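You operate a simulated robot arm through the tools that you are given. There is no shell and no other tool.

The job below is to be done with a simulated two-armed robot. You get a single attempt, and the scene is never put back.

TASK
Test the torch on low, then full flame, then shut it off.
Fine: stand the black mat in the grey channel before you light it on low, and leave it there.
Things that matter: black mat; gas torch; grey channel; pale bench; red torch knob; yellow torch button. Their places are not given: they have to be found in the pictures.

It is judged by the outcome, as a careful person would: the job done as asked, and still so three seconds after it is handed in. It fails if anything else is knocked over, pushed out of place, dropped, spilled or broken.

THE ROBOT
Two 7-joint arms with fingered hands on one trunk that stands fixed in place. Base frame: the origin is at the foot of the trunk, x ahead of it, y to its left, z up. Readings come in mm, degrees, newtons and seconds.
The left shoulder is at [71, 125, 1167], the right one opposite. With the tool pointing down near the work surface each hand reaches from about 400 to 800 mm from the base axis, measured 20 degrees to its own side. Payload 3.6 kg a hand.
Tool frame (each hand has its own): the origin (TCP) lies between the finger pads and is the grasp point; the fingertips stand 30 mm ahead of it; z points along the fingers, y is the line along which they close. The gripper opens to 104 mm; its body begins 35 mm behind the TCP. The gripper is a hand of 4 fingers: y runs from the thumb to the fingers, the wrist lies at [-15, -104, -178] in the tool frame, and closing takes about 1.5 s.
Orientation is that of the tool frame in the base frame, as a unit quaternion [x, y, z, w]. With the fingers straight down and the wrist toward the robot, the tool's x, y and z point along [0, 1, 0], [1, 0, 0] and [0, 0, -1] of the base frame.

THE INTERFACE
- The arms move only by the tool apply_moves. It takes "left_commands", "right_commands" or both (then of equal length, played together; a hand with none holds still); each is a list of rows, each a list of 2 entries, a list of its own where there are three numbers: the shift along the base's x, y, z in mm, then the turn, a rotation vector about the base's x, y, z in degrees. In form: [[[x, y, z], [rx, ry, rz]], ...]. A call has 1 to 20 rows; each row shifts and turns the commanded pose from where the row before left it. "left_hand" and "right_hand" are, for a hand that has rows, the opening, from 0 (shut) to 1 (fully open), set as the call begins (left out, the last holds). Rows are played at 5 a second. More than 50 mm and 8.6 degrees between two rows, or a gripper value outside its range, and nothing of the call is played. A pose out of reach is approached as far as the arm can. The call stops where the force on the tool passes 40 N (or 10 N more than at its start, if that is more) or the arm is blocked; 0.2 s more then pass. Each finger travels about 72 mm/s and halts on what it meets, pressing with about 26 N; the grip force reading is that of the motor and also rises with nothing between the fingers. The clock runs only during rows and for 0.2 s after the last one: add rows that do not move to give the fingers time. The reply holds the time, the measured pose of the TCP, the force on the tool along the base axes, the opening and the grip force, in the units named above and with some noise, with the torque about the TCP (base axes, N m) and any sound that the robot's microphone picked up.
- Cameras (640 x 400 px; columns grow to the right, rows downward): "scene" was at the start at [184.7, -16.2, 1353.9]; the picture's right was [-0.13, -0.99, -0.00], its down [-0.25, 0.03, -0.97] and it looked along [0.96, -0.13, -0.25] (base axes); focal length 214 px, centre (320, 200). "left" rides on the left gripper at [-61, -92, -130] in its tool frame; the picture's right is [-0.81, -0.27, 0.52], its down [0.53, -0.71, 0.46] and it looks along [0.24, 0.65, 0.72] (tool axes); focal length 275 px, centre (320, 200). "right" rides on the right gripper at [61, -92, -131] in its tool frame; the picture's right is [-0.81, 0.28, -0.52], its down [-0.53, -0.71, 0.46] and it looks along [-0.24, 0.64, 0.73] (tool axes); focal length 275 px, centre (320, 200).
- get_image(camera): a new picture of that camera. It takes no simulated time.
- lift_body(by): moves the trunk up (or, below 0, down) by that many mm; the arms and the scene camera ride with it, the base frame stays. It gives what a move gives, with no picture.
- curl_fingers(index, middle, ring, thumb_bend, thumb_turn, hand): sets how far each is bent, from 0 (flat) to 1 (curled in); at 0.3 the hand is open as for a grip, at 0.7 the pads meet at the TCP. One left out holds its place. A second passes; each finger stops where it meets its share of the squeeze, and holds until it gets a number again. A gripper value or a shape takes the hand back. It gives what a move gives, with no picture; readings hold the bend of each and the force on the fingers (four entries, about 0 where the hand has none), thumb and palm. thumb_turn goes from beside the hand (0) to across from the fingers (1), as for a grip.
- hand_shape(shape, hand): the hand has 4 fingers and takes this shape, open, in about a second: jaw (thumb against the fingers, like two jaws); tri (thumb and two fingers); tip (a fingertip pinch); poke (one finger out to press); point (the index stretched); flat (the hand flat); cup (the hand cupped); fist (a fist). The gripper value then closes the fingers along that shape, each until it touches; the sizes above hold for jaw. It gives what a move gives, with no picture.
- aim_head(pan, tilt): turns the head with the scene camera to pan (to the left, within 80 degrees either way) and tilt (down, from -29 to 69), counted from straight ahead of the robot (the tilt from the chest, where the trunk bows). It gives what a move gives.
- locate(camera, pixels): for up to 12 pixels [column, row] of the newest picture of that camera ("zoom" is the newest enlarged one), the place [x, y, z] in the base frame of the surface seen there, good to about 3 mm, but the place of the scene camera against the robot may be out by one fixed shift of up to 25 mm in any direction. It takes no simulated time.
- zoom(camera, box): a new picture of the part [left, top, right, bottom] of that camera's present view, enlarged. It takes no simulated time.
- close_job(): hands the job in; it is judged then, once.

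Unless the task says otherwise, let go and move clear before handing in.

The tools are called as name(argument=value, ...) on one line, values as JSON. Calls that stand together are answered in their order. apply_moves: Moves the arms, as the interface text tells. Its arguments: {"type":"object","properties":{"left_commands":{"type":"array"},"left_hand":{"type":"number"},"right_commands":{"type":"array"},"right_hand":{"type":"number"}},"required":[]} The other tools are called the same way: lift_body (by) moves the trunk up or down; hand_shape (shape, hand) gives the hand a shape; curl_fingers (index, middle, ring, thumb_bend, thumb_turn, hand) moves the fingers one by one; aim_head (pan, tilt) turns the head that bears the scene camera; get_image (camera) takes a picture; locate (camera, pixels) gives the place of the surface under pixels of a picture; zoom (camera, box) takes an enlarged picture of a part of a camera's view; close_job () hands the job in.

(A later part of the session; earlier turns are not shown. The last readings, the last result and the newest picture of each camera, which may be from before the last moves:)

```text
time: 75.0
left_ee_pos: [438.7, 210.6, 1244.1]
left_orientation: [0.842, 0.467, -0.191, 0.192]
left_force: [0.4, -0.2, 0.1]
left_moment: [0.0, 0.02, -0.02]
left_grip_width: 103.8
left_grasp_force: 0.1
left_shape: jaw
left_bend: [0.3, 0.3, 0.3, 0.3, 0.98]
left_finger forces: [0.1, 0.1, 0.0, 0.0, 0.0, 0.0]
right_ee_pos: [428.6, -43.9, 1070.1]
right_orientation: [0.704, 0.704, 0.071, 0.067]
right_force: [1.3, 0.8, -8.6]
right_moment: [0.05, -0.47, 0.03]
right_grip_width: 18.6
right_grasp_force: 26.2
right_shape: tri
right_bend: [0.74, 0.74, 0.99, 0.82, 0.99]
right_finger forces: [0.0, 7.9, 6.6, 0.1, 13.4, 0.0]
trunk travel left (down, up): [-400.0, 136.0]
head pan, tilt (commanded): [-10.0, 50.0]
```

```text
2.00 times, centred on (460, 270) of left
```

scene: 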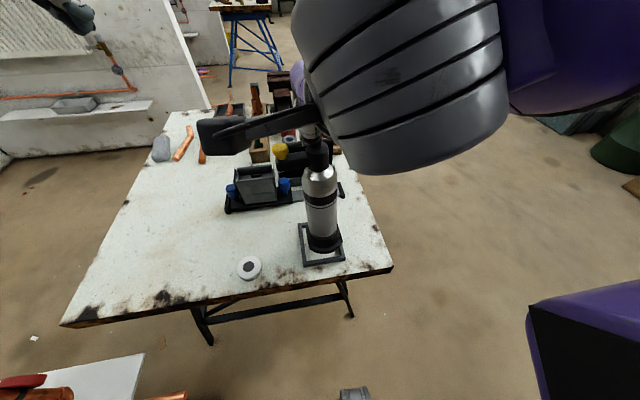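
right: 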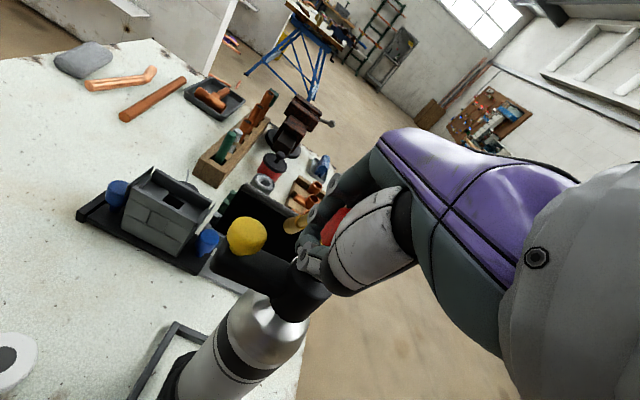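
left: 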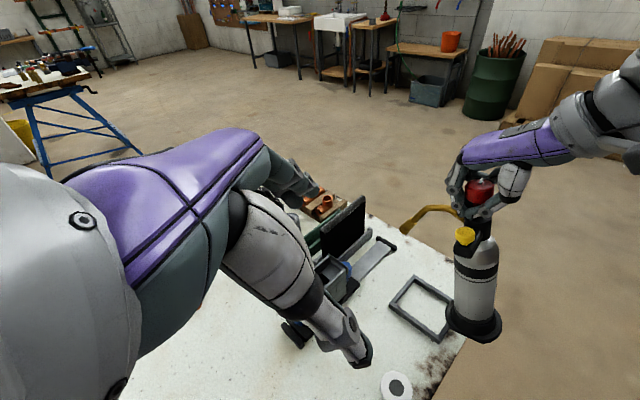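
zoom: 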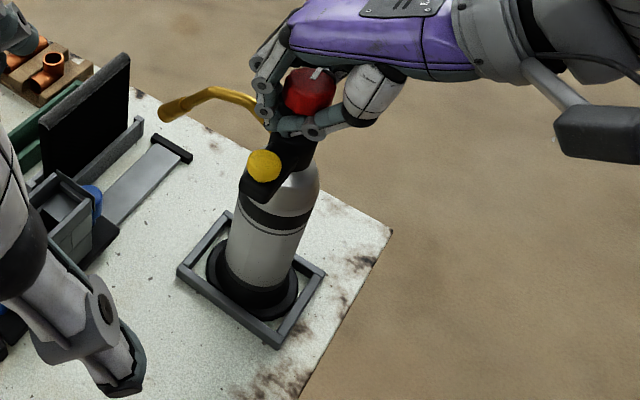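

The torch looks near upright in its frame, with the hand pulling up 8.6 N. I lower the hand slightly to put the weight back on the bench.

apply_moves(right_commands=[[[0, 0, -2], [0, 0, 0]], [[0, 0, -1], [0, 0, 0]], [[0, 0, 0], [0, 0, 0]]])

zoom(camera="left", box=[380, 170, 540, 370])

locate(camera="zoom", pixels=[[263, 165], [310, 90], [285, 185], [272, 215], [262, 250], [255, 280], [215, 265], [296, 285], [180, 108], [250, 305], [270, 210], [300, 180]])

```text
time: 75.8
left_ee_pos: [437.9, 209.6, 1245.5]
left_orientation: [0.842, 0.467, -0.19, 0.193]
left_force: [0.5, 0.1, 0.5]
left_moment: [0.02, 0.0, 0.01]
left_grip_width: 104.1
left_grasp_force: 0.1
left_shape: jaw
left_bend: [0.3, 0.3, 0.3, 0.3, 0.98]
left_finger forces: [0.1, 0.0, 0.0, 0.0, 0.0, 0.0]
right_ee_pos: [427.9, -45.3, 1068.9]
right_orientation: [0.703, 0.704, 0.072, 0.068]
right_force: [-0.4, -2.0, 8.4]
right_moment: [0.0, -0.34, 0.02]
right_grip_width: 18.5
right_grasp_force: 25.9
right_shape: tri
right_bend: [0.74, 0.74, 0.99, 0.83, 0.99]
right_finger forces: [0.1, 9.0, 7.4, 0.1, 8.2, 0.0]
trunk travel left (down, up): [-400.0, 136.0]
head pan, tilt (commanded): [-10.0, 50.0]
```

```text
2.00 times, centred on (460, 270) of left
```

zoom: 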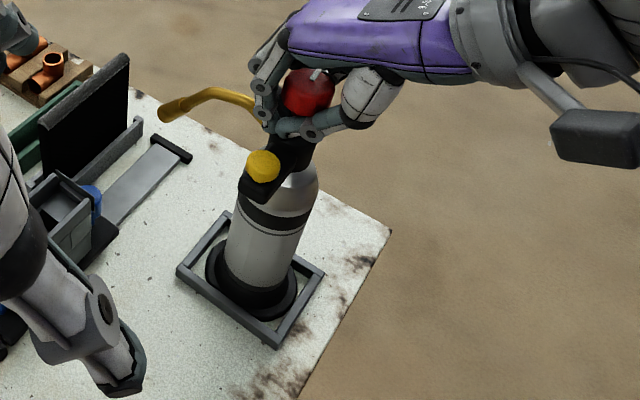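

```text
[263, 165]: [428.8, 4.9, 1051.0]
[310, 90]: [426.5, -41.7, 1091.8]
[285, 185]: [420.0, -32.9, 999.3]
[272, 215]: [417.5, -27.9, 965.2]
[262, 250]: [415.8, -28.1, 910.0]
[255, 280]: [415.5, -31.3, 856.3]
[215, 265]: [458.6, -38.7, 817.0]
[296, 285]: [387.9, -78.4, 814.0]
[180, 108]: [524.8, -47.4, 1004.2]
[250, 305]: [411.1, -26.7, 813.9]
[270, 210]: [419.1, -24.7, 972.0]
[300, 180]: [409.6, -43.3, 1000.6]
```

The torch stands upright in its frame again (button at (429,5,1051), canister vertical), the hand pressing 8 N. I ease up 1 mm, then open the fingers to release the knob.

apply_moves(right_commands=[[[0, 0, 0.7], [0, 0, 0]], [[0, 0, 0], [0, 0, 0]]])

apply_moves(right_commands=[[[0, 0, 0], [0, 0, 0]], [[0, 0, 0], [0, 0, 0]], [[0, 0, 0], [0, 0, 0]]], right_hand=0.35)

zoom(camera="left", box=[380, 170, 540, 370])

```text
time: 76.4
left_ee_pos: [438.0, 210.0, 1244.2]
left_orientation: [0.842, 0.466, -0.191, 0.193]
left_force: [0.3, 0.1, -0.7]
left_moment: [0.03, 0.01, 0.02]
left_grip_width: 103.9
left_grasp_force: 0.0
left_shape: jaw
left_bend: [0.3, 0.3, 0.3, 0.3, 0.98]
left_finger forces: [0.0, 0.0, 0.1, 0.1, 0.1, 0.0]
right_ee_pos: [427.3, -45.3, 1067.8]
right_orientation: [0.703, 0.705, 0.072, 0.068]
right_force: [-0.2, -1.2, 6.0]
right_moment: [0.01, -0.38, 0.0]
right_grip_width: 18.5
right_grasp_force: 26.6
right_shape: tri
right_bend: [0.74, 0.74, 0.99, 0.83, 0.99]
right_finger forces: [0.1, 8.6, 7.4, 0.0, 8.7, 0.0]
trunk travel left (down, up): [-400.0, 136.0]
head pan, tilt (commanded): [-10.0, 50.0]
```

```text
time: 77.2
left_ee_pos: [437.0, 210.2, 1245.9]
left_orientation: [0.842, 0.466, -0.19, 0.194]
left_force: [0.3, 0.5, 0.6]
left_moment: [-0.01, 0.01, 0.02]
left_grip_width: 103.8
left_grasp_force: 0.1
left_shape: jaw
left_bend: [0.3, 0.3, 0.3, 0.3, 0.98]
left_finger forces: [0.0, 0.0, 0.0, 0.0, 0.1, 0.0]
right_ee_pos: [428.2, -44.9, 1069.9]
right_orientation: [0.703, 0.704, 0.073, 0.068]
right_force: [3.7, -1.8, 14.9]
right_moment: [0.31, -0.28, 0.0]
right_grip_width: 32.6
right_grasp_force: 0.1
right_shape: tri
right_bend: [0.74, 0.52, 0.99, 0.83, 0.99]
right_finger forces: [0.1, 2.6, 8.8, 0.1, 16.9, 0.1]
trunk travel left (down, up): [-400.0, 136.0]
head pan, tilt (commanded): [-10.0, 50.0]
```

```text
2.00 times, centred on (460, 270) of left
```

zoom: 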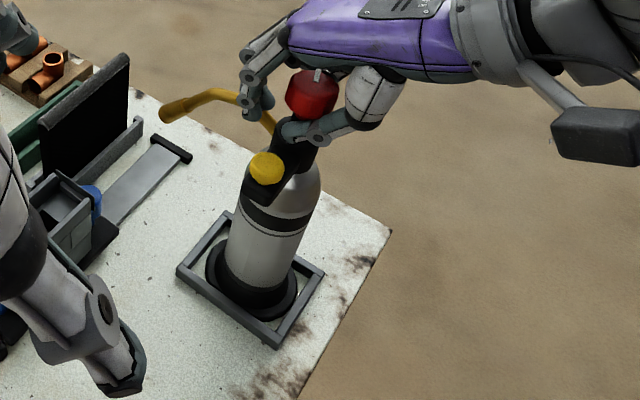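

The fingers opened but the thumb (16.9 N) is caught under the knob while the curled ring presses on top. I relax the thumb back with individual finger control so nothing pushes, keeping index and middle open.

curl_fingers(hand="right", thumb_bend=0.86, index=0.3, middle=0.3)

zoom(camera="left", box=[420, 160, 540, 290])

```text
time: 78.2
left_ee_pos: [438.0, 210.1, 1245.0]
left_orientation: [0.842, 0.467, -0.191, 0.193]
left_force: [-0.1, 0.1, 0.1]
left_moment: [-0.03, -0.01, 0.02]
left_grip_width: 103.9
left_grasp_force: 0.1
left_shape: jaw
left_bend: [0.3, 0.3, 0.3, 0.3, 0.98]
left_finger forces: [0.0, 0.0, 0.1, 0.0, 0.1, 0.1]
right_ee_pos: [427.8, -45.0, 1067.9]
right_orientation: [0.703, 0.704, 0.071, 0.068]
right_force: [-1.2, 0.8, 0.3]
right_moment: [0.02, 0.02, 0.01]
right_grip_width: 26.8
right_grasp_force: 1.3
right_shape: fingers
right_bend: [0.3, 0.3, 0.99, 0.86, 1.0]
right_finger forces: [0.3, 0.0, 0.9, 0.1, 0.9, 0.0]
trunk travel left (down, up): [-400.0, 136.0]
head pan, tilt (commanded): [-10.0, 50.0]
```

```text
3.08 times, centred on (480, 225) of left
```

zoom: 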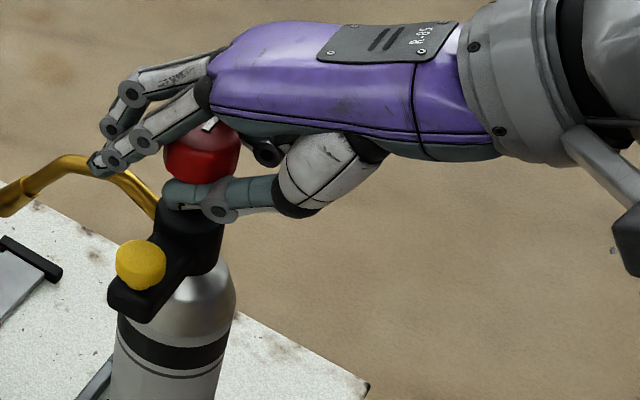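

All finger forces are near zero and the torch stands free. I locate thumb, fingertips, tube and button to choose the safe way out.

locate(camera="zoom", pixels=[[172, 195], [185, 190], [220, 210], [250, 195], [100, 165], [115, 160], [120, 125], [80, 165], [135, 190], [140, 265], [200, 160], [205, 125]])

zoom(camera="right", box=[220, 160, 420, 330])

get_image(camera="scene")

```text
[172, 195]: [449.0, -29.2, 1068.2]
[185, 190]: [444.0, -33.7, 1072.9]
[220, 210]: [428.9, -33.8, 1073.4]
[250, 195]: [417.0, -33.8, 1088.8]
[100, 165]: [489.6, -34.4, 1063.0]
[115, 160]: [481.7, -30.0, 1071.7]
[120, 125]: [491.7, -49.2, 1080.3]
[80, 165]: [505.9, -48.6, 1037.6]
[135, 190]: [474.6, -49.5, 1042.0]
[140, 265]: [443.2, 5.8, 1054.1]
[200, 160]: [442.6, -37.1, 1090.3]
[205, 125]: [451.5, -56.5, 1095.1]
```

```text
2.35 times, centred on (320, 245) of right
```

zoom: 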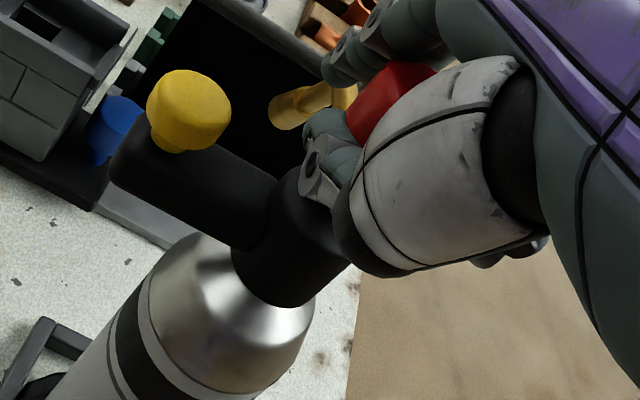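

```text
taken
```

scene: 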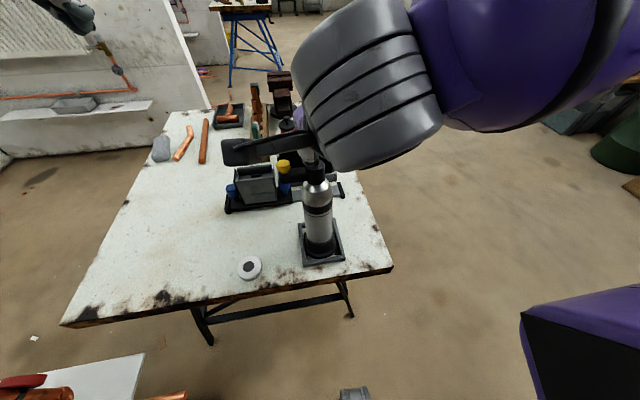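

The thumb lies on the +y side of the neck just under the knob's edge, and the fingertips are ~10 mm above the tube. Moving the hand +y about 16 mm should free the thumb; I do that gently.

apply_moves(right_commands=[[[0, 4, 0], [0, 0, 0]], [[0, 4, 0], [0, 0, 0]], [[0, 4, 0], [0, 0, 0]], [[0, 0, 0], [0, 0, 0]]])

zoom(camera="left", box=[400, 160, 540, 340])

```text
time: 79.2
left_ee_pos: [437.7, 212.1, 1244.4]
left_orientation: [0.842, 0.466, -0.191, 0.193]
left_force: [0.1, 0.4, -0.1]
left_moment: [0.0, -0.01, 0.01]
left_grip_width: 103.9
left_grasp_force: 0.0
left_shape: jaw
left_bend: [0.3, 0.3, 0.3, 0.3, 0.98]
left_finger forces: [0.0, 0.1, 0.0, 0.0, 0.1, 0.0]
right_ee_pos: [427.7, -40.0, 1068.2]
right_orientation: [0.703, 0.704, 0.072, 0.069]
right_force: [-1.3, -1.2, -0.7]
right_moment: [0.04, 0.01, -0.01]
right_grip_width: 26.7
right_grasp_force: 0.1
right_shape: fingers
right_bend: [0.3, 0.3, 0.99, 0.86, 1.0]
right_finger forces: [0.1, 0.1, 0.6, 0.1, 0.3, 0.0]
right hand out of reach, approached as far as the arm can: row 3
trunk travel left (down, up): [-400.0, 136.0]
head pan, tilt (commanded): [-10.0, 50.0]
```

```text
2.22 times, centred on (470, 250) of left
```

zoom: 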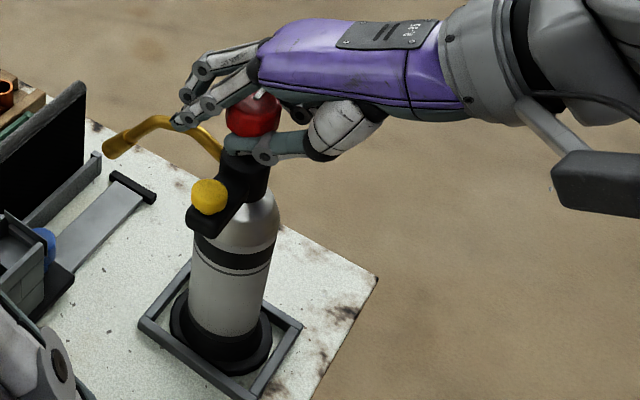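

The hand only moved +5 mm before the arm's fold limit. I swing the thumb sideways a little instead (thumb_turn 0.85) and see how it moves.

curl_fingers(hand="right", thumb_turn=0.85)

zoom(camera="left", box=[420, 160, 540, 290])

zoom(camera="right", box=[220, 160, 420, 330])

```text
time: 80.2
left_ee_pos: [437.1, 209.9, 1244.0]
left_orientation: [0.842, 0.467, -0.191, 0.192]
left_force: [0.1, 0.3, 0.1]
left_moment: [0.02, -0.01, -0.01]
left_grip_width: 103.9
left_grasp_force: 0.1
left_shape: jaw
left_bend: [0.3, 0.3, 0.3, 0.3, 0.98]
left_finger forces: [0.1, 0.0, 0.0, 0.0, 0.0, 0.1]
right_ee_pos: [428.9, -39.4, 1069.2]
right_orientation: [0.702, 0.705, 0.072, 0.068]
right_force: [-1.0, -1.6, 0.7]
right_moment: [-0.03, -0.02, -0.03]
right_grip_width: 29.1
right_grasp_force: 0.6
right_shape: fingers
right_bend: [0.3, 0.3, 0.99, 0.86, 0.87]
right_finger forces: [0.1, 0.0, 1.1, 0.0, 0.0, 0.1]
trunk travel left (down, up): [-400.0, 136.0]
head pan, tilt (commanded): [-10.0, 50.0]
```

```text
3.08 times, centred on (480, 225) of left
```

zoom: 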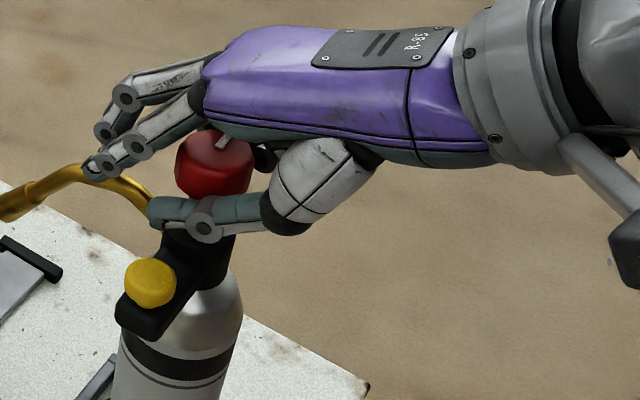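

```text
2.35 times, centred on (320, 245) of right
```

zoom: 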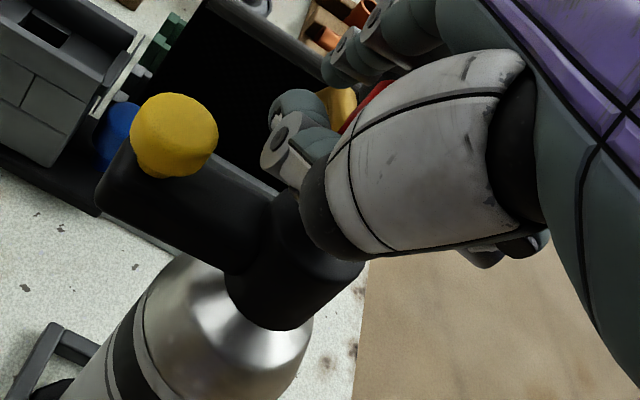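

The thumb swings outward (+y) freely with no contact. I swing it further to 0.6.

curl_fingers(hand="right", thumb_turn=0.65)

zoom(camera="left", box=[420, 160, 540, 290])

locate(camera="zoom", pixels=[[155, 215], [165, 215], [200, 225], [240, 210], [150, 280], [130, 275], [215, 170], [230, 155], [105, 165], [190, 235], [145, 225], [300, 170]])

```text
time: 81.2
left_ee_pos: [438.1, 210.2, 1244.2]
left_orientation: [0.842, 0.467, -0.191, 0.192]
left_force: [-0.4, 0.6, -0.1]
left_moment: [0.0, -0.02, -0.02]
left_grip_width: 103.6
left_grasp_force: 0.0
left_shape: jaw
left_bend: [0.3, 0.3, 0.3, 0.3, 0.98]
left_finger forces: [0.0, 0.0, 0.0, 0.0, 0.0, 0.0]
right_ee_pos: [428.4, -39.5, 1068.3]
right_orientation: [0.703, 0.704, 0.072, 0.069]
right_force: [-1.1, -0.7, -0.1]
right_moment: [0.0, -0.03, -0.01]
right_grip_width: 37.1
right_grasp_force: 0.5
right_shape: fingers
right_bend: [0.3, 0.3, 0.99, 0.86, 0.67]
right_finger forces: [0.0, 0.0, 0.9, 0.0, 0.0, 0.1]
trunk travel left (down, up): [-400.0, 136.0]
head pan, tilt (commanded): [-10.0, 50.0]
```

```text
3.08 times, centred on (480, 225) of left
```

zoom: 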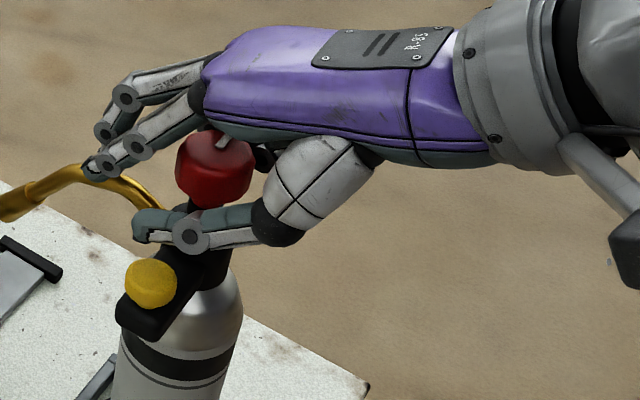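

```text
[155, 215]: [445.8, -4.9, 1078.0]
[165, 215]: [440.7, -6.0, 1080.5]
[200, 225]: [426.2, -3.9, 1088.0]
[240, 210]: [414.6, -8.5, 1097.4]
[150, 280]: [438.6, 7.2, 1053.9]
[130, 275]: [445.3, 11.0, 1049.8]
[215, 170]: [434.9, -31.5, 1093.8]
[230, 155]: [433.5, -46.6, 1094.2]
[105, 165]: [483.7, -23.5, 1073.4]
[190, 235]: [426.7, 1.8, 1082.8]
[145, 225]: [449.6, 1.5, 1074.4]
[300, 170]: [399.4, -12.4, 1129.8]
```

The thumb is now clear of the knob (y ≈ −5…+2). I raise the right hand straight up away from the torch.

apply_moves(right_commands=[[[0, 0, 5], [0, 0, 0]], [[0, 0, 10], [0, 0, 0]], [[0, 0, 20], [0, 0, 0]], [[0, 0, 30], [0, 0, 0]], [[0, 0, 30], [0, 0, 0]], [[0, 0, 0], [0, 0, 0]]])

zoom(camera="left", box=[380, 170, 540, 370])

get_image(camera="scene")

```text
time: 82.6
left_ee_pos: [438.5, 210.6, 1244.4]
left_orientation: [0.842, 0.467, -0.191, 0.193]
left_force: [0.4, 0.0, -0.1]
left_moment: [0.02, -0.01, 0.0]
left_grip_width: 104.3
left_grasp_force: 0.2
left_shape: jaw
left_bend: [0.3, 0.3, 0.3, 0.3, 0.98]
left_finger forces: [0.0, 0.0, 0.0, 0.0, 0.0, 0.0]
right_ee_pos: [429.9, -38.8, 1165.3]
right_orientation: [0.703, 0.704, 0.071, 0.068]
right_force: [-0.1, 0.0, 0.4]
right_moment: [-0.01, -0.02, 0.0]
right_grip_width: 37.5
right_grasp_force: 0.1
right_shape: fingers
right_bend: [0.3, 0.3, 0.99, 0.86, 0.67]
right_finger forces: [0.0, 0.1, 0.0, 0.1, 0.0, 0.0]
trunk travel left (down, up): [-400.0, 136.0]
head pan, tilt (commanded): [-10.0, 50.0]
```

```text
2.00 times, centred on (460, 270) of left
```

zoom: 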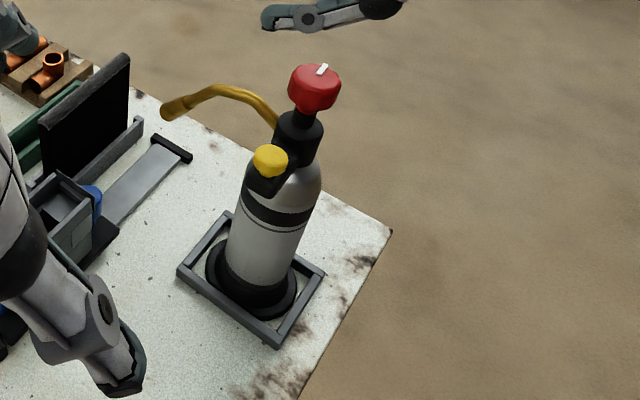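

```text
taken
```

scene: 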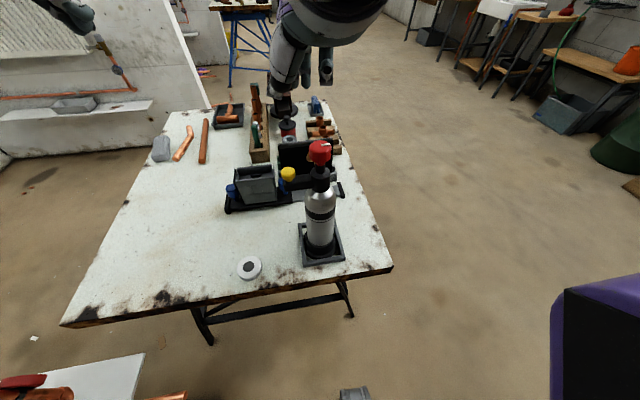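

The torch stands upright and free in its frame again, and the mat is still in the grey channel. I re-measure knob, button and nozzle.

zoom(camera="left", box=[410, 190, 510, 290])

locate(camera="zoom", pixels=[[325, 60], [345, 40], [285, 65], [370, 70], [320, 95], [300, 30], [235, 170], [205, 170], [260, 170], [235, 150], [300, 160], [340, 55]])

zoom(camera="scene", box=[270, 130, 370, 280])

```text
4.00 times, centred on (460, 240) of left
```

zoom: 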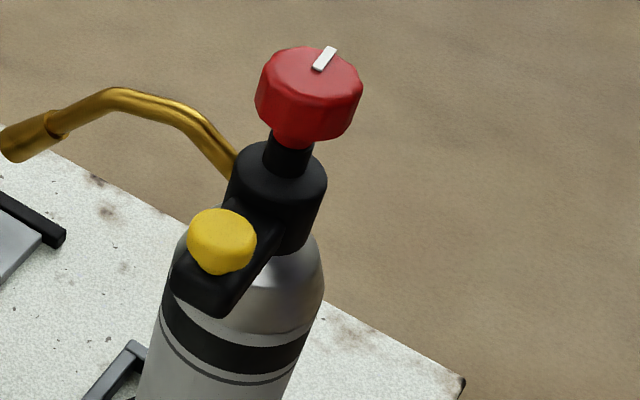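

```text
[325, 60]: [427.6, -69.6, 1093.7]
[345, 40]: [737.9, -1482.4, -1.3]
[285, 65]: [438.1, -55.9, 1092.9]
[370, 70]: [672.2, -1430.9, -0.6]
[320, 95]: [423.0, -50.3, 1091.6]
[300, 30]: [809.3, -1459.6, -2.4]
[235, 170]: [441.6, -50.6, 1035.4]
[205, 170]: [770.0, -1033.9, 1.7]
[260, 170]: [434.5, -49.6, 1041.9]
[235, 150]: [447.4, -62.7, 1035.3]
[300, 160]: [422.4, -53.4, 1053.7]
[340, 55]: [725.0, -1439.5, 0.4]
```

```text
2.67 times, centred on (320, 205) of scene
```

zoom: 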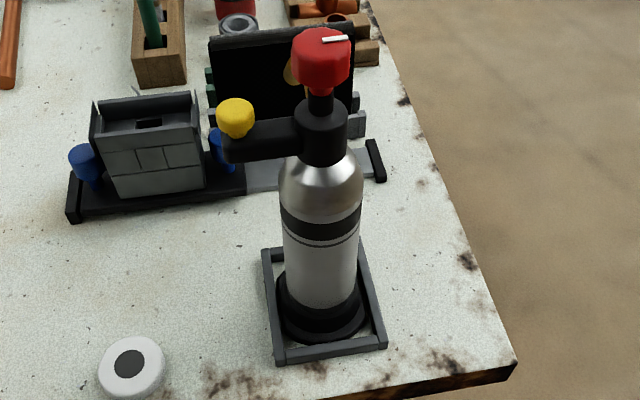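

The torch is back at essentially its old place, pointer still opposite the button arm. I straighten the right hand (+11.4° about y), re-form the tri shape well above the knob and use the right camera to find the knob centre again.

apply_moves(right_commands=[[[0, -10, 10], [0, 3.8, 0]], [[0, -10, 10], [0, 3.8, 0]], [[0, 0, 10], [0, 3.8, 0]], [[0, 0, 0], [0, 0, 0]]])

hand_shape(hand="right", shape="tri")

zoom(camera="right", box=[180, 230, 320, 330])

```text
time: 83.6
left_ee_pos: [438.8, 210.4, 1244.7]
left_orientation: [0.842, 0.467, -0.19, 0.192]
left_force: [-0.1, 0.6, -0.3]
left_moment: [-0.02, 0.01, 0.01]
left_grip_width: 103.7
left_grasp_force: 0.0
left_shape: jaw
left_bend: [0.3, 0.3, 0.3, 0.3, 0.98]
left_finger forces: [0.0, 0.1, 0.0, 0.0, 0.1, 0.0]
right_ee_pos: [430.1, -59.0, 1195.3]
right_orientation: [0.706, 0.708, 0.002, -0.003]
right_force: [0.8, -0.3, 1.1]
right_moment: [-0.02, 0.0, -0.02]
right_grip_width: 37.2
right_grasp_force: 0.1
right_shape: fingers
right_bend: [0.3, 0.3, 0.99, 0.86, 0.67]
right_finger forces: [0.1, 0.1, 0.0, 0.0, 0.1, 0.1]
trunk travel left (down, up): [-400.0, 136.0]
head pan, tilt (commanded): [-10.0, 50.0]
```

```text
time: 84.5
left_ee_pos: [438.3, 210.7, 1244.2]
left_orientation: [0.842, 0.467, -0.19, 0.193]
left_force: [0.1, 0.4, 0.3]
left_moment: [0.04, -0.01, 0.01]
left_grip_width: 104.1
left_grasp_force: 0.1
left_shape: jaw
left_bend: [0.3, 0.3, 0.3, 0.3, 0.98]
left_finger forces: [0.1, 0.0, 0.0, 0.1, 0.0, 0.1]
right_ee_pos: [430.2, -59.9, 1194.1]
right_orientation: [0.706, 0.708, 0.002, -0.003]
right_force: [-0.2, 0.1, -0.1]
right_moment: [0.0, -0.04, -0.01]
right_grip_width: 103.6
right_grasp_force: 0.1
right_shape: tri
right_bend: [0.3, 0.3, 0.99, 0.3, 0.98]
right_finger forces: [0.1, 0.0, 0.1, 0.1, 0.0, 0.1]
trunk travel left (down, up): [-400.0, 136.0]
head pan, tilt (commanded): [-10.0, 50.0]
```

```text
4.00 times, centred on (250, 280) of right
```

zoom: 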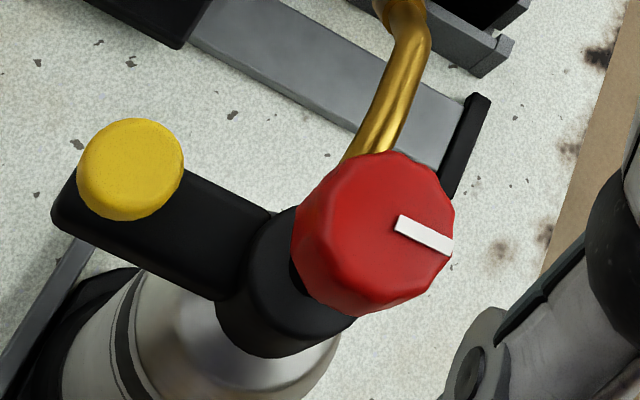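

locate(camera="zoom", pixels=[[380, 220], [330, 190], [430, 180], [445, 250], [400, 295], [325, 260], [385, 160], [400, 222], [445, 248], [130, 165], [95, 165], [170, 170]])

```text
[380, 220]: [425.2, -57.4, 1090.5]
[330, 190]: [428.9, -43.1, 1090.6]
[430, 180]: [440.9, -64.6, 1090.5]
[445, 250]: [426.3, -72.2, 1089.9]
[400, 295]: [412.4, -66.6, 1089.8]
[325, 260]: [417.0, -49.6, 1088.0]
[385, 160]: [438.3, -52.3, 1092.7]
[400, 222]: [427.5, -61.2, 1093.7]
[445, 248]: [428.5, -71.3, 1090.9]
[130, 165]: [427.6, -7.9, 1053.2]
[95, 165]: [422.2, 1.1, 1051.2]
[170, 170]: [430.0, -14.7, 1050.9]
```

Knob centre is now about (427,−58.5), button (426,−7): essentially back in place. I descend again with the tri grip but higher on the knob (TCP z ≈ 1102) so it can't wedge under it.

apply_moves(right_commands=[[[-3, 4, -30], [0, 0, 0]], [[0, 0, -30], [0, 0, 0]], [[0, 0, -20], [0, 0, 0]], [[0, 0, -11], [0, 0, 0]], [[0, 0, 0], [0, 0, 0]], [[0, 0, 0], [0, 0, 0]]], right_hand=0.65)

zoom(camera="left", box=[410, 170, 520, 290])

zoom(camera="right", box=[220, 160, 420, 330])

```text
time: 85.9
left_ee_pos: [438.0, 210.9, 1244.5]
left_orientation: [0.842, 0.467, -0.191, 0.192]
left_force: [0.4, 0.1, 0.1]
left_moment: [-0.02, 0.0, -0.02]
left_grip_width: 103.8
left_grasp_force: 0.1
left_shape: jaw
left_bend: [0.3, 0.3, 0.3, 0.3, 0.98]
left_finger forces: [0.0, 0.0, 0.0, 0.1, 0.1, 0.0]
right_ee_pos: [427.5, -56.6, 1101.6]
right_orientation: [0.707, 0.707, 0.001, -0.002]
right_force: [-0.2, -0.4, 0.4]
right_moment: [-0.02, 0.04, 0.0]
right_grip_width: 68.0
right_grasp_force: 0.0
right_shape: tri
right_bend: [0.73, 0.39, 0.99, 0.62, 1.0]
right_finger forces: [0.1, 0.0, 0.0, 0.0, 0.0, 0.0]
trunk travel left (down, up): [-400.0, 136.0]
head pan, tilt (commanded): [-10.0, 50.0]
```

```text
3.33 times, centred on (465, 230) of left
```

zoom: 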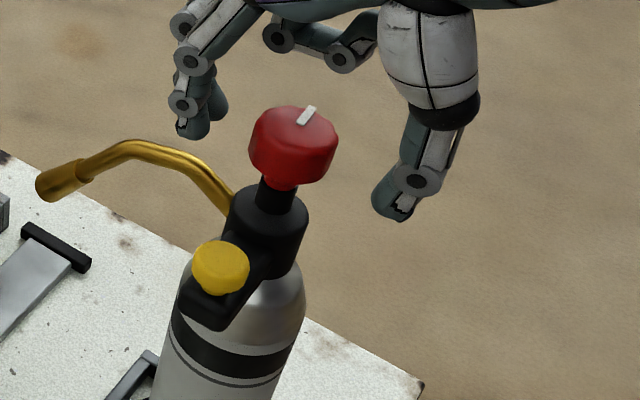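

```text
2.35 times, centred on (320, 245) of right
```

zoom: 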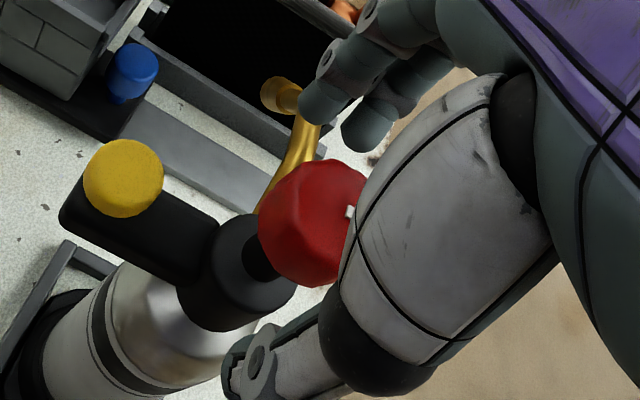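

The fingers straddle the upper part of the knob. I close in two stages to grip it.

apply_moves(right_commands=[[[0, 0, 0], [0, 0, 0]], [[0, 0, 0], [0, 0, 0]], [[0, 0, 0], [0, 0, 0]]], right_hand=0.42)

apply_moves(right_commands=[[[0, 0, 0], [0, 0, 0]], [[0, 0, 0], [0, 0, 0]], [[0, 0, 0], [0, 0, 0]], [[0, 0, 0], [0, 0, 0]]], right_hand=0.1)

zoom(camera="left", box=[410, 170, 520, 290])

```text
time: 86.7
left_ee_pos: [438.0, 210.8, 1244.0]
left_orientation: [0.842, 0.467, -0.191, 0.192]
left_force: [0.2, -0.1, 0.3]
left_moment: [0.01, 0.0, -0.02]
left_grip_width: 103.8
left_grasp_force: 0.1
left_shape: jaw
left_bend: [0.3, 0.3, 0.3, 0.3, 0.98]
left_finger forces: [0.0, 0.0, 0.0, 0.1, 0.1, 0.1]
right_ee_pos: [426.5, -55.1, 1101.7]
right_orientation: [0.706, 0.708, 0.001, -0.002]
right_force: [0.7, -0.7, -0.3]
right_moment: [0.04, -0.03, 0.03]
right_grip_width: 44.0
right_grasp_force: 0.1
right_shape: tri
right_bend: [0.74, 0.48, 0.99, 0.72, 1.0]
right_finger forces: [0.1, 0.0, 0.0, 0.0, 0.0, 0.1]
trunk travel left (down, up): [-400.0, 136.0]
head pan, tilt (commanded): [-10.0, 50.0]
```

```text
time: 87.7
left_ee_pos: [437.8, 210.6, 1244.6]
left_orientation: [0.842, 0.467, -0.19, 0.193]
left_force: [-1.1, -0.6, 0.4]
left_moment: [-0.03, -0.02, -0.02]
left_grip_width: 104.0
left_grasp_force: 0.1
left_shape: jaw
left_bend: [0.3, 0.3, 0.3, 0.3, 0.98]
left_finger forces: [0.1, 0.0, 0.0, 0.0, 0.0, 0.0]
right_ee_pos: [426.4, -56.4, 1102.4]
right_orientation: [0.706, 0.708, 0.001, -0.002]
right_force: [0.3, 1.8, -0.4]
right_moment: [0.06, -0.04, 0.0]
right_grip_width: 24.0
right_grasp_force: 25.7
right_shape: tri
right_bend: [0.74, 0.55, 1.0, 0.74, 1.0]
right_finger forces: [9.5, 12.8, 0.1, 0.0, 22.7, 0.1]
trunk travel left (down, up): [-400.0, 136.0]
head pan, tilt (commanded): [-10.0, 50.0]
```

```text
3.33 times, centred on (465, 230) of left
```

zoom: 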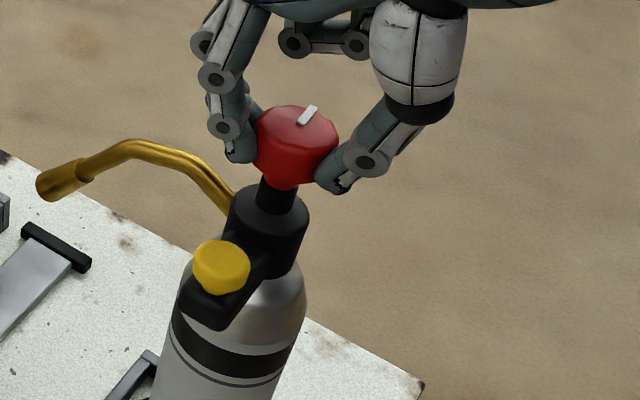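

A clean side grip on the knob (9.5/12.8/22.7 N) with no lifting. I press down a little to pin the torch's base before turning.

apply_moves(right_commands=[[[0, 0, -1.5], [0, 0, 0]], [[0, 0, 0], [0, 0, 0]]])

apply_moves(right_commands=[[[0, 0, -1.5], [0, 0, 0]], [[0, 0, 0], [0, 0, 0]]])

```text
time: 88.3
left_ee_pos: [438.7, 210.9, 1243.9]
left_orientation: [0.842, 0.467, -0.189, 0.193]
left_force: [-0.8, 0.1, -0.3]
left_moment: [0.02, 0.0, -0.02]
left_grip_width: 103.7
left_grasp_force: 0.1
left_shape: jaw
left_bend: [0.3, 0.3, 0.3, 0.3, 0.98]
left_finger forces: [0.0, 0.0, 0.1, 0.0, 0.0, 0.1]
right_ee_pos: [426.7, -55.0, 1101.0]
right_orientation: [0.707, 0.707, 0.003, 0.0]
right_force: [0.6, -0.7, 6.0]
right_moment: [-0.03, -0.07, -0.01]
right_grip_width: 23.9
right_grasp_force: 25.8
right_shape: tri
right_bend: [0.74, 0.55, 1.0, 0.75, 1.0]
right_finger forces: [10.1, 13.7, 0.0, 0.1, 23.7, 0.0]
trunk travel left (down, up): [-400.0, 136.0]
head pan, tilt (commanded): [-10.0, 50.0]
```

```text
time: 88.9
left_ee_pos: [436.5, 209.8, 1244.5]
left_orientation: [0.842, 0.467, -0.19, 0.193]
left_force: [-0.3, 0.5, 0.1]
left_moment: [-0.01, 0.01, 0.01]
left_grip_width: 103.7
left_grasp_force: 0.0
left_shape: jaw
left_bend: [0.3, 0.3, 0.3, 0.3, 0.98]
left_finger forces: [0.0, 0.1, 0.0, 0.1, 0.1, 0.0]
right_ee_pos: [427.0, -54.7, 1101.0]
right_orientation: [0.707, 0.707, 0.004, -0.002]
right_force: [1.1, 1.0, 15.7]
right_moment: [-0.01, -0.09, 0.02]
right_grip_width: 24.5
right_grasp_force: 26.2
right_shape: tri
right_bend: [0.74, 0.55, 1.0, 0.75, 1.0]
right_finger forces: [11.3, 15.6, 0.1, 0.0, 25.9, 0.0]
trunk travel left (down, up): [-400.0, 136.0]
head pan, tilt (commanded): [-10.0, 50.0]
```

Now 15.7 N presses the torch onto the bench. I try a counter-clockwise turn of 9° and compare torch and knob.

apply_moves(right_commands=[[[-0.2, 0, 0], [0, 0, 3]], [[-0.2, 0, 0], [0, 0, 3]], [[-0.2, 0, 0], [0, 0, 3]], [[0, 0, 0], [0, 0, 0]]])

zoom(camera="left", box=[410, 170, 520, 290])

```text
time: 89.9
left_ee_pos: [437.9, 210.9, 1245.5]
left_orientation: [0.842, 0.466, -0.191, 0.193]
left_force: [0.0, -0.1, -0.9]
left_moment: [0.01, 0.0, 0.01]
left_grip_width: 103.9
left_grasp_force: 0.0
left_shape: jaw
left_bend: [0.3, 0.3, 0.3, 0.3, 0.98]
left_finger forces: [0.0, 0.1, 0.0, 0.0, 0.0, 0.0]
right_ee_pos: [424.0, -56.2, 1100.3]
right_orientation: [0.649, 0.761, 0.002, -0.002]
right_force: [4.9, 2.3, 21.7]
right_moment: [0.03, -0.19, 0.07]
right_grip_width: 24.6
right_grasp_force: 26.0
right_shape: tri
right_bend: [0.74, 0.54, 1.0, 0.75, 1.0]
right_finger forces: [13.0, 17.3, 0.1, 0.1, 26.4, 0.0]
trunk travel left (down, up): [-400.0, 136.0]
head pan, tilt (commanded): [-10.0, 50.0]
```

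```text
3.33 times, centred on (465, 230) of left
```

zoom: 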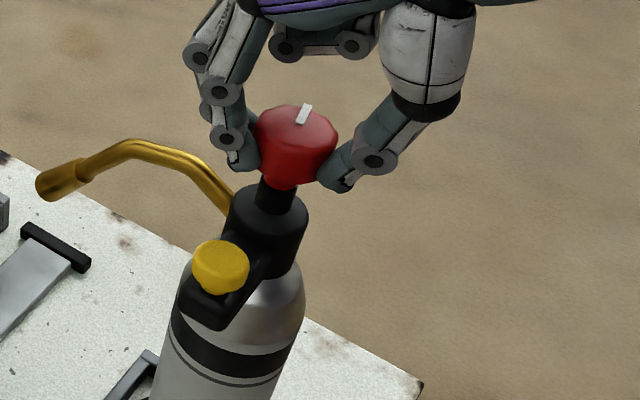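

The torch stayed put (button pixel unchanged) while the pointer turned, so pressing down works. I continue counter-clockwise another 20° watching for clicks.

apply_moves(right_commands=[[[0.1, 0, 0], [0, 0, 4]], [[0.1, 0, 0], [0, 0, 4]], [[0.1, 0, 0], [0, 0, 4]], [[0.1, 0, 0], [0, 0, 4]], [[0.1, 0, 0], [0, 0, 4]], [[0, 0, 0], [0, 0, 0]]])

zoom(camera="left", box=[410, 170, 520, 290])

```text
time: 91.3
left_ee_pos: [435.8, 210.2, 1245.1]
left_orientation: [0.842, 0.467, -0.19, 0.193]
left_force: [-0.9, -0.2, -0.5]
left_moment: [0.0, 0.03, -0.02]
left_grip_width: 103.7
left_grasp_force: 0.0
left_shape: jaw
left_bend: [0.3, 0.3, 0.3, 0.3, 0.98]
left_finger forces: [0.1, 0.0, 0.1, 0.0, 0.0, 0.0]
right_ee_pos: [423.3, -54.9, 1100.6]
right_orientation: [0.507, 0.862, 0.001, -0.002]
right_force: [-1.8, -2.5, 23.5]
right_moment: [-0.08, 0.0, -0.02]
right_grip_width: 25.5
right_grasp_force: 25.8
right_shape: tri
right_bend: [0.74, 0.54, 1.0, 0.75, 1.0]
right_finger forces: [10.6, 16.8, 0.1, 0.1, 29.6, 0.0]
trunk travel left (down, up): [-400.0, 136.0]
head pan, tilt (commanded): [-10.0, 50.0]
```

```text
3.33 times, centred on (465, 230) of left
```

zoom: 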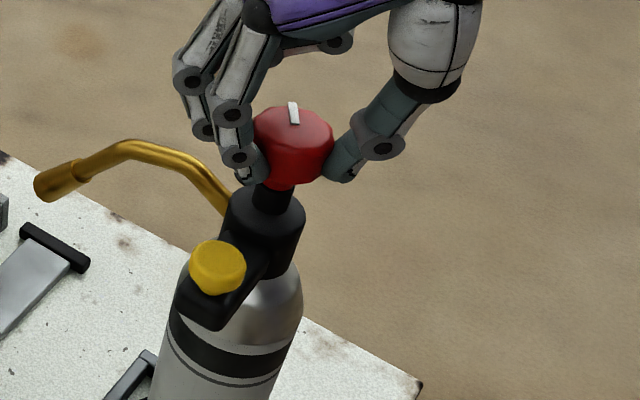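

The knob has turned ~29° and the torch barely moved (1 mm). I keep turning counter-clockwise in 12° increments, watching for a detent or sound.

apply_moves(right_commands=[[[0, -0.2, 0], [0, 0, 4]], [[0, -0.2, 0], [0, 0, 4]], [[0, -0.2, 0], [0, 0, 4]], [[0, 0, 0], [0, 0, 0]]])

zoom(camera="left", box=[410, 170, 520, 290])

zoom(camera="right", box=[200, 160, 420, 330])

```text
time: 92.3
left_ee_pos: [436.3, 209.8, 1244.1]
left_orientation: [0.842, 0.467, -0.19, 0.194]
left_force: [-0.4, -0.4, 0.2]
left_moment: [0.02, 0.0, -0.02]
left_grip_width: 103.8
left_grasp_force: 0.1
left_shape: jaw
left_bend: [0.3, 0.3, 0.3, 0.3, 0.98]
left_finger forces: [0.0, 0.0, 0.1, 0.0, 0.0, 0.0]
right_ee_pos: [423.6, -56.6, 1098.7]
right_orientation: [0.414, 0.91, 0.001, -0.002]
right_force: [-1.4, -3.9, 20.0]
right_moment: [-0.13, 0.03, -0.02]
right_grip_width: 25.4
right_grasp_force: 26.1
right_shape: tri
right_bend: [0.74, 0.55, 1.0, 0.75, 1.0]
right_finger forces: [10.5, 15.3, 0.0, 0.0, 29.9, 0.0]
trunk travel left (down, up): [-400.0, 136.0]
head pan, tilt (commanded): [-10.0, 50.0]
```

```text
3.33 times, centred on (465, 230) of left
```

zoom: 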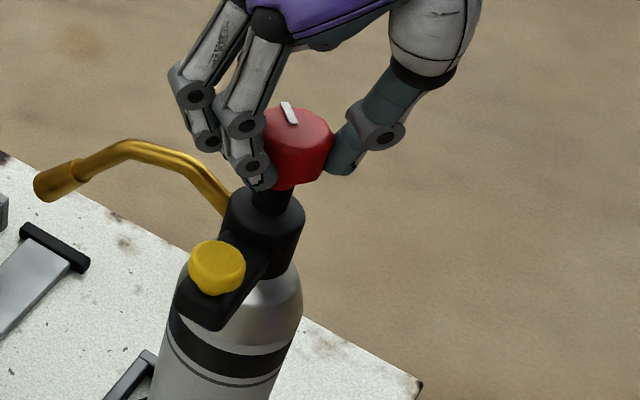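

```text
2.35 times, centred on (310, 245) of right
```

zoom: 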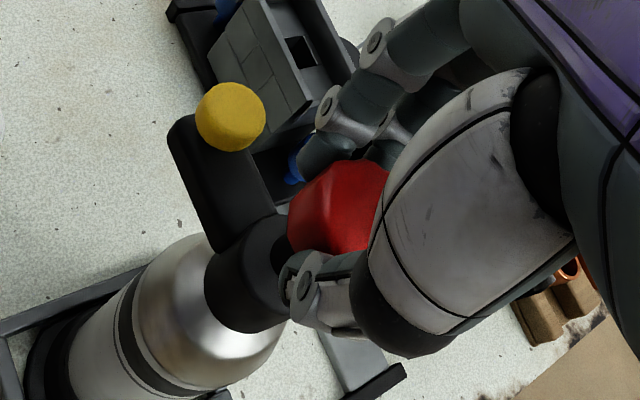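

About 41° turned, torch steady, no sound yet. I continue another 12°.

apply_moves(right_commands=[[[-0.1, -0.2, 0], [0, 0, 4]], [[-0.1, -0.2, 0], [0, 0, 4]], [[-0.1, -0.2, 0], [0, 0, 4]], [[0, 0, 0], [0, 0, 0]]])

zoom(camera="left", box=[410, 170, 520, 290])

get_image(camera="scene")

```text
time: 93.3
left_ee_pos: [436.5, 209.1, 1245.4]
left_orientation: [0.842, 0.467, -0.19, 0.193]
left_force: [0.3, 0.1, 0.9]
left_moment: [-0.02, -0.03, 0.01]
left_grip_width: 104.2
left_grasp_force: 0.0
left_shape: jaw
left_bend: [0.3, 0.3, 0.3, 0.3, 0.98]
left_finger forces: [0.0, 0.0, 0.0, 0.0, 0.0, 0.0]
right_ee_pos: [424.3, -56.2, 1099.7]
right_orientation: [0.317, 0.949, 0.001, -0.001]
right_force: [-2.9, -4.0, 19.6]
right_moment: [-0.15, 0.09, -0.05]
right_grip_width: 25.6
right_grasp_force: 25.5
right_shape: tri
right_bend: [0.74, 0.55, 1.0, 0.75, 1.0]
right_finger forces: [11.0, 14.7, 0.1, 0.1, 30.1, 0.1]
trunk travel left (down, up): [-400.0, 136.0]
head pan, tilt (commanded): [-10.0, 50.0]
```

```text
3.33 times, centred on (465, 230) of left
```

zoom: 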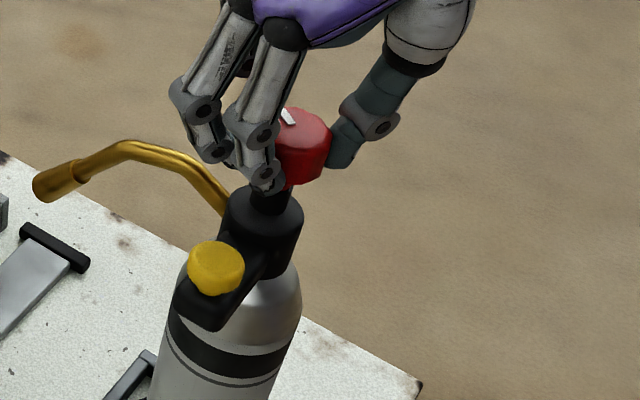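

```text
taken
```

scene: 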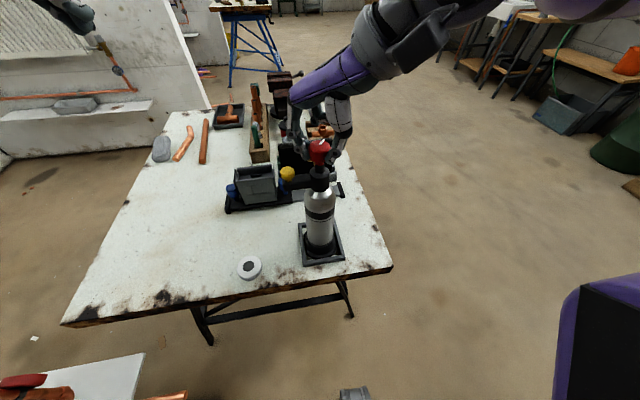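

The knob is at about 53° with the torch steady and no flow sound. I'll try igniting here: ease the downward press, open the fingers and rise off the knob.

apply_moves(right_commands=[[[0, 0, 1.5], [0, 0, 0]], [[0, 0, 1.5], [0, 0, 0]], [[0, 0, 0], [0, 0, 0]]])

apply_moves(right_commands=[[[0, 0, 0], [0, 0, 0]], [[0, 0, 0], [0, 0, 0]], [[0, 0, 0], [0, 0, 0]]], right_hand=0.65)

zoom(camera="left", box=[410, 170, 520, 290])

```text
time: 94.1
left_ee_pos: [437.8, 209.8, 1245.2]
left_orientation: [0.842, 0.467, -0.189, 0.193]
left_force: [0.5, -0.1, -0.3]
left_moment: [0.0, -0.01, -0.04]
left_grip_width: 103.5
left_grasp_force: 0.0
left_shape: jaw
left_bend: [0.3, 0.3, 0.3, 0.3, 0.98]
left_finger forces: [0.0, 0.0, 0.1, 0.0, 0.0, 0.0]
right_ee_pos: [425.8, -56.3, 1100.9]
right_orientation: [0.316, 0.949, -0.001, -0.004]
right_force: [-0.3, -1.2, 1.7]
right_moment: [-0.05, 0.0, 0.02]
right_grip_width: 25.2
right_grasp_force: 25.5
right_shape: tri
right_bend: [0.74, 0.55, 1.0, 0.75, 1.0]
right_finger forces: [10.6, 13.7, 0.0, 0.0, 25.5, 0.1]
trunk travel left (down, up): [-400.0, 136.0]
head pan, tilt (commanded): [-10.0, 50.0]
```

```text
time: 94.9
left_ee_pos: [438.0, 210.4, 1244.0]
left_orientation: [0.842, 0.467, -0.191, 0.192]
left_force: [-0.5, 0.1, 0.4]
left_moment: [-0.02, 0.0, -0.01]
left_grip_width: 103.9
left_grasp_force: 0.0
left_shape: jaw
left_bend: [0.3, 0.3, 0.3, 0.3, 0.98]
left_finger forces: [0.0, 0.0, 0.0, 0.0, 0.0, 0.0]
right_ee_pos: [425.7, -56.4, 1102.5]
right_orientation: [0.317, 0.948, 0.001, -0.002]
right_force: [-0.8, -0.4, 0.0]
right_moment: [0.02, -0.01, 0.0]
right_grip_width: 67.1
right_grasp_force: 0.0
right_shape: tri
right_bend: [0.73, 0.39, 0.99, 0.62, 1.0]
right_finger forces: [0.1, 0.0, 0.0, 0.0, 0.0, 0.0]
trunk travel left (down, up): [-400.0, 136.0]
head pan, tilt (commanded): [-10.0, 50.0]
```

```text
3.33 times, centred on (465, 230) of left
```

zoom: 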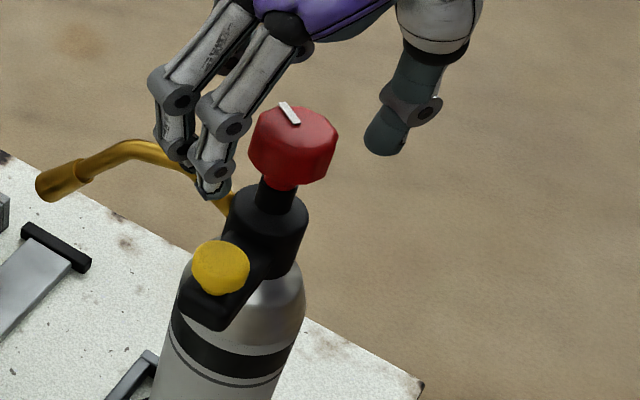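

The knob stays where it was set and the torch stands undisturbed. I rise 90 mm and form the poke shape.

apply_moves(right_commands=[[[0, 0, 15], [0, 0, 0]], [[0, 0, 30], [0, 0, 0]], [[0, 0, 45], [0, 0, 0]], [[0, 0, 0], [0, 0, 0]]])

hand_shape(hand="right", shape="poke")

get_image(camera="left")

get_image(camera="right")

```text
time: 95.9
left_ee_pos: [438.3, 209.5, 1242.9]
left_orientation: [0.842, 0.467, -0.191, 0.192]
left_force: [-0.4, 0.1, 0.2]
left_moment: [-0.01, 0.03, 0.03]
left_grip_width: 103.9
left_grasp_force: 0.1
left_shape: jaw
left_bend: [0.3, 0.3, 0.3, 0.3, 0.98]
left_finger forces: [0.0, 0.0, 0.1, 0.0, 0.0, 0.1]
right_ee_pos: [424.8, -56.6, 1191.2]
right_orientation: [0.317, 0.948, 0.001, -0.004]
right_force: [-0.1, 0.4, 0.1]
right_moment: [0.04, 0.01, 0.01]
right_grip_width: 67.4
right_grasp_force: 0.0
right_shape: tri
right_bend: [0.73, 0.39, 0.99, 0.62, 1.0]
right_finger forces: [0.1, 0.1, 0.1, 0.0, 0.0, 0.0]
trunk travel left (down, up): [-400.0, 136.0]
head pan, tilt (commanded): [-10.0, 50.0]
```

```text
time: 96.8
left_ee_pos: [436.6, 210.4, 1244.8]
left_orientation: [0.842, 0.467, -0.191, 0.193]
left_force: [-0.2, 0.2, 0.2]
left_moment: [-0.03, 0.03, 0.03]
left_grip_width: 103.6
left_grasp_force: 0.1
left_shape: jaw
left_bend: [0.3, 0.3, 0.3, 0.3, 0.98]
left_finger forces: [0.1, 0.1, 0.1, 0.1, 0.0, 0.0]
right_ee_pos: [425.6, -56.0, 1190.2]
right_orientation: [0.317, 0.949, 0.001, -0.003]
right_force: [0.4, -0.5, 0.5]
right_moment: [0.03, -0.01, 0.03]
right_grip_width: 0.0
right_grasp_force: 0.1
right_shape: poke
right_bend: [0.7, 0.7, 0.99, 1.0, 1.0]
right_finger forces: [0.0, 0.0, 0.1, 0.0, 0.0, 0.0]
trunk travel left (down, up): [-400.0, 136.0]
head pan, tilt (commanded): [-10.0, 50.0]
```

```text
taken
```

left: 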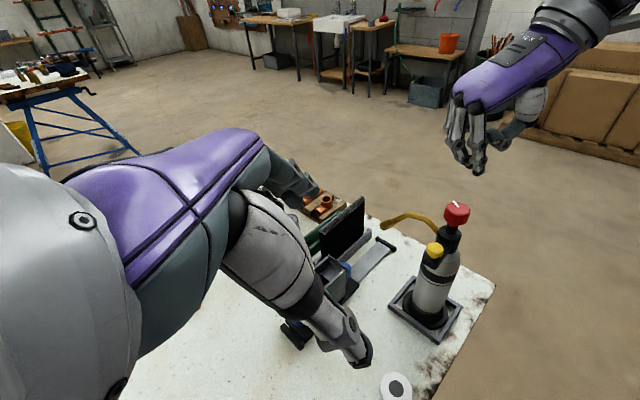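

```text
taken
```

right: 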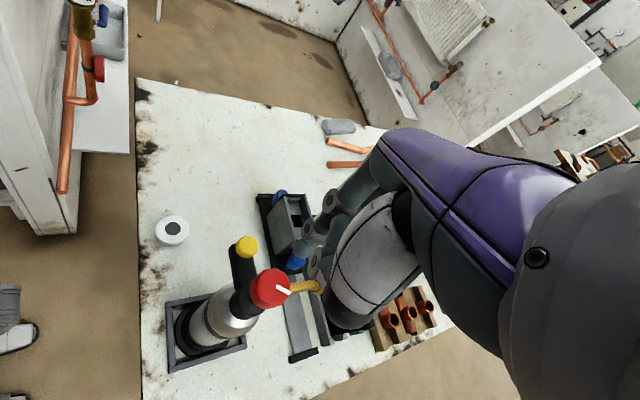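

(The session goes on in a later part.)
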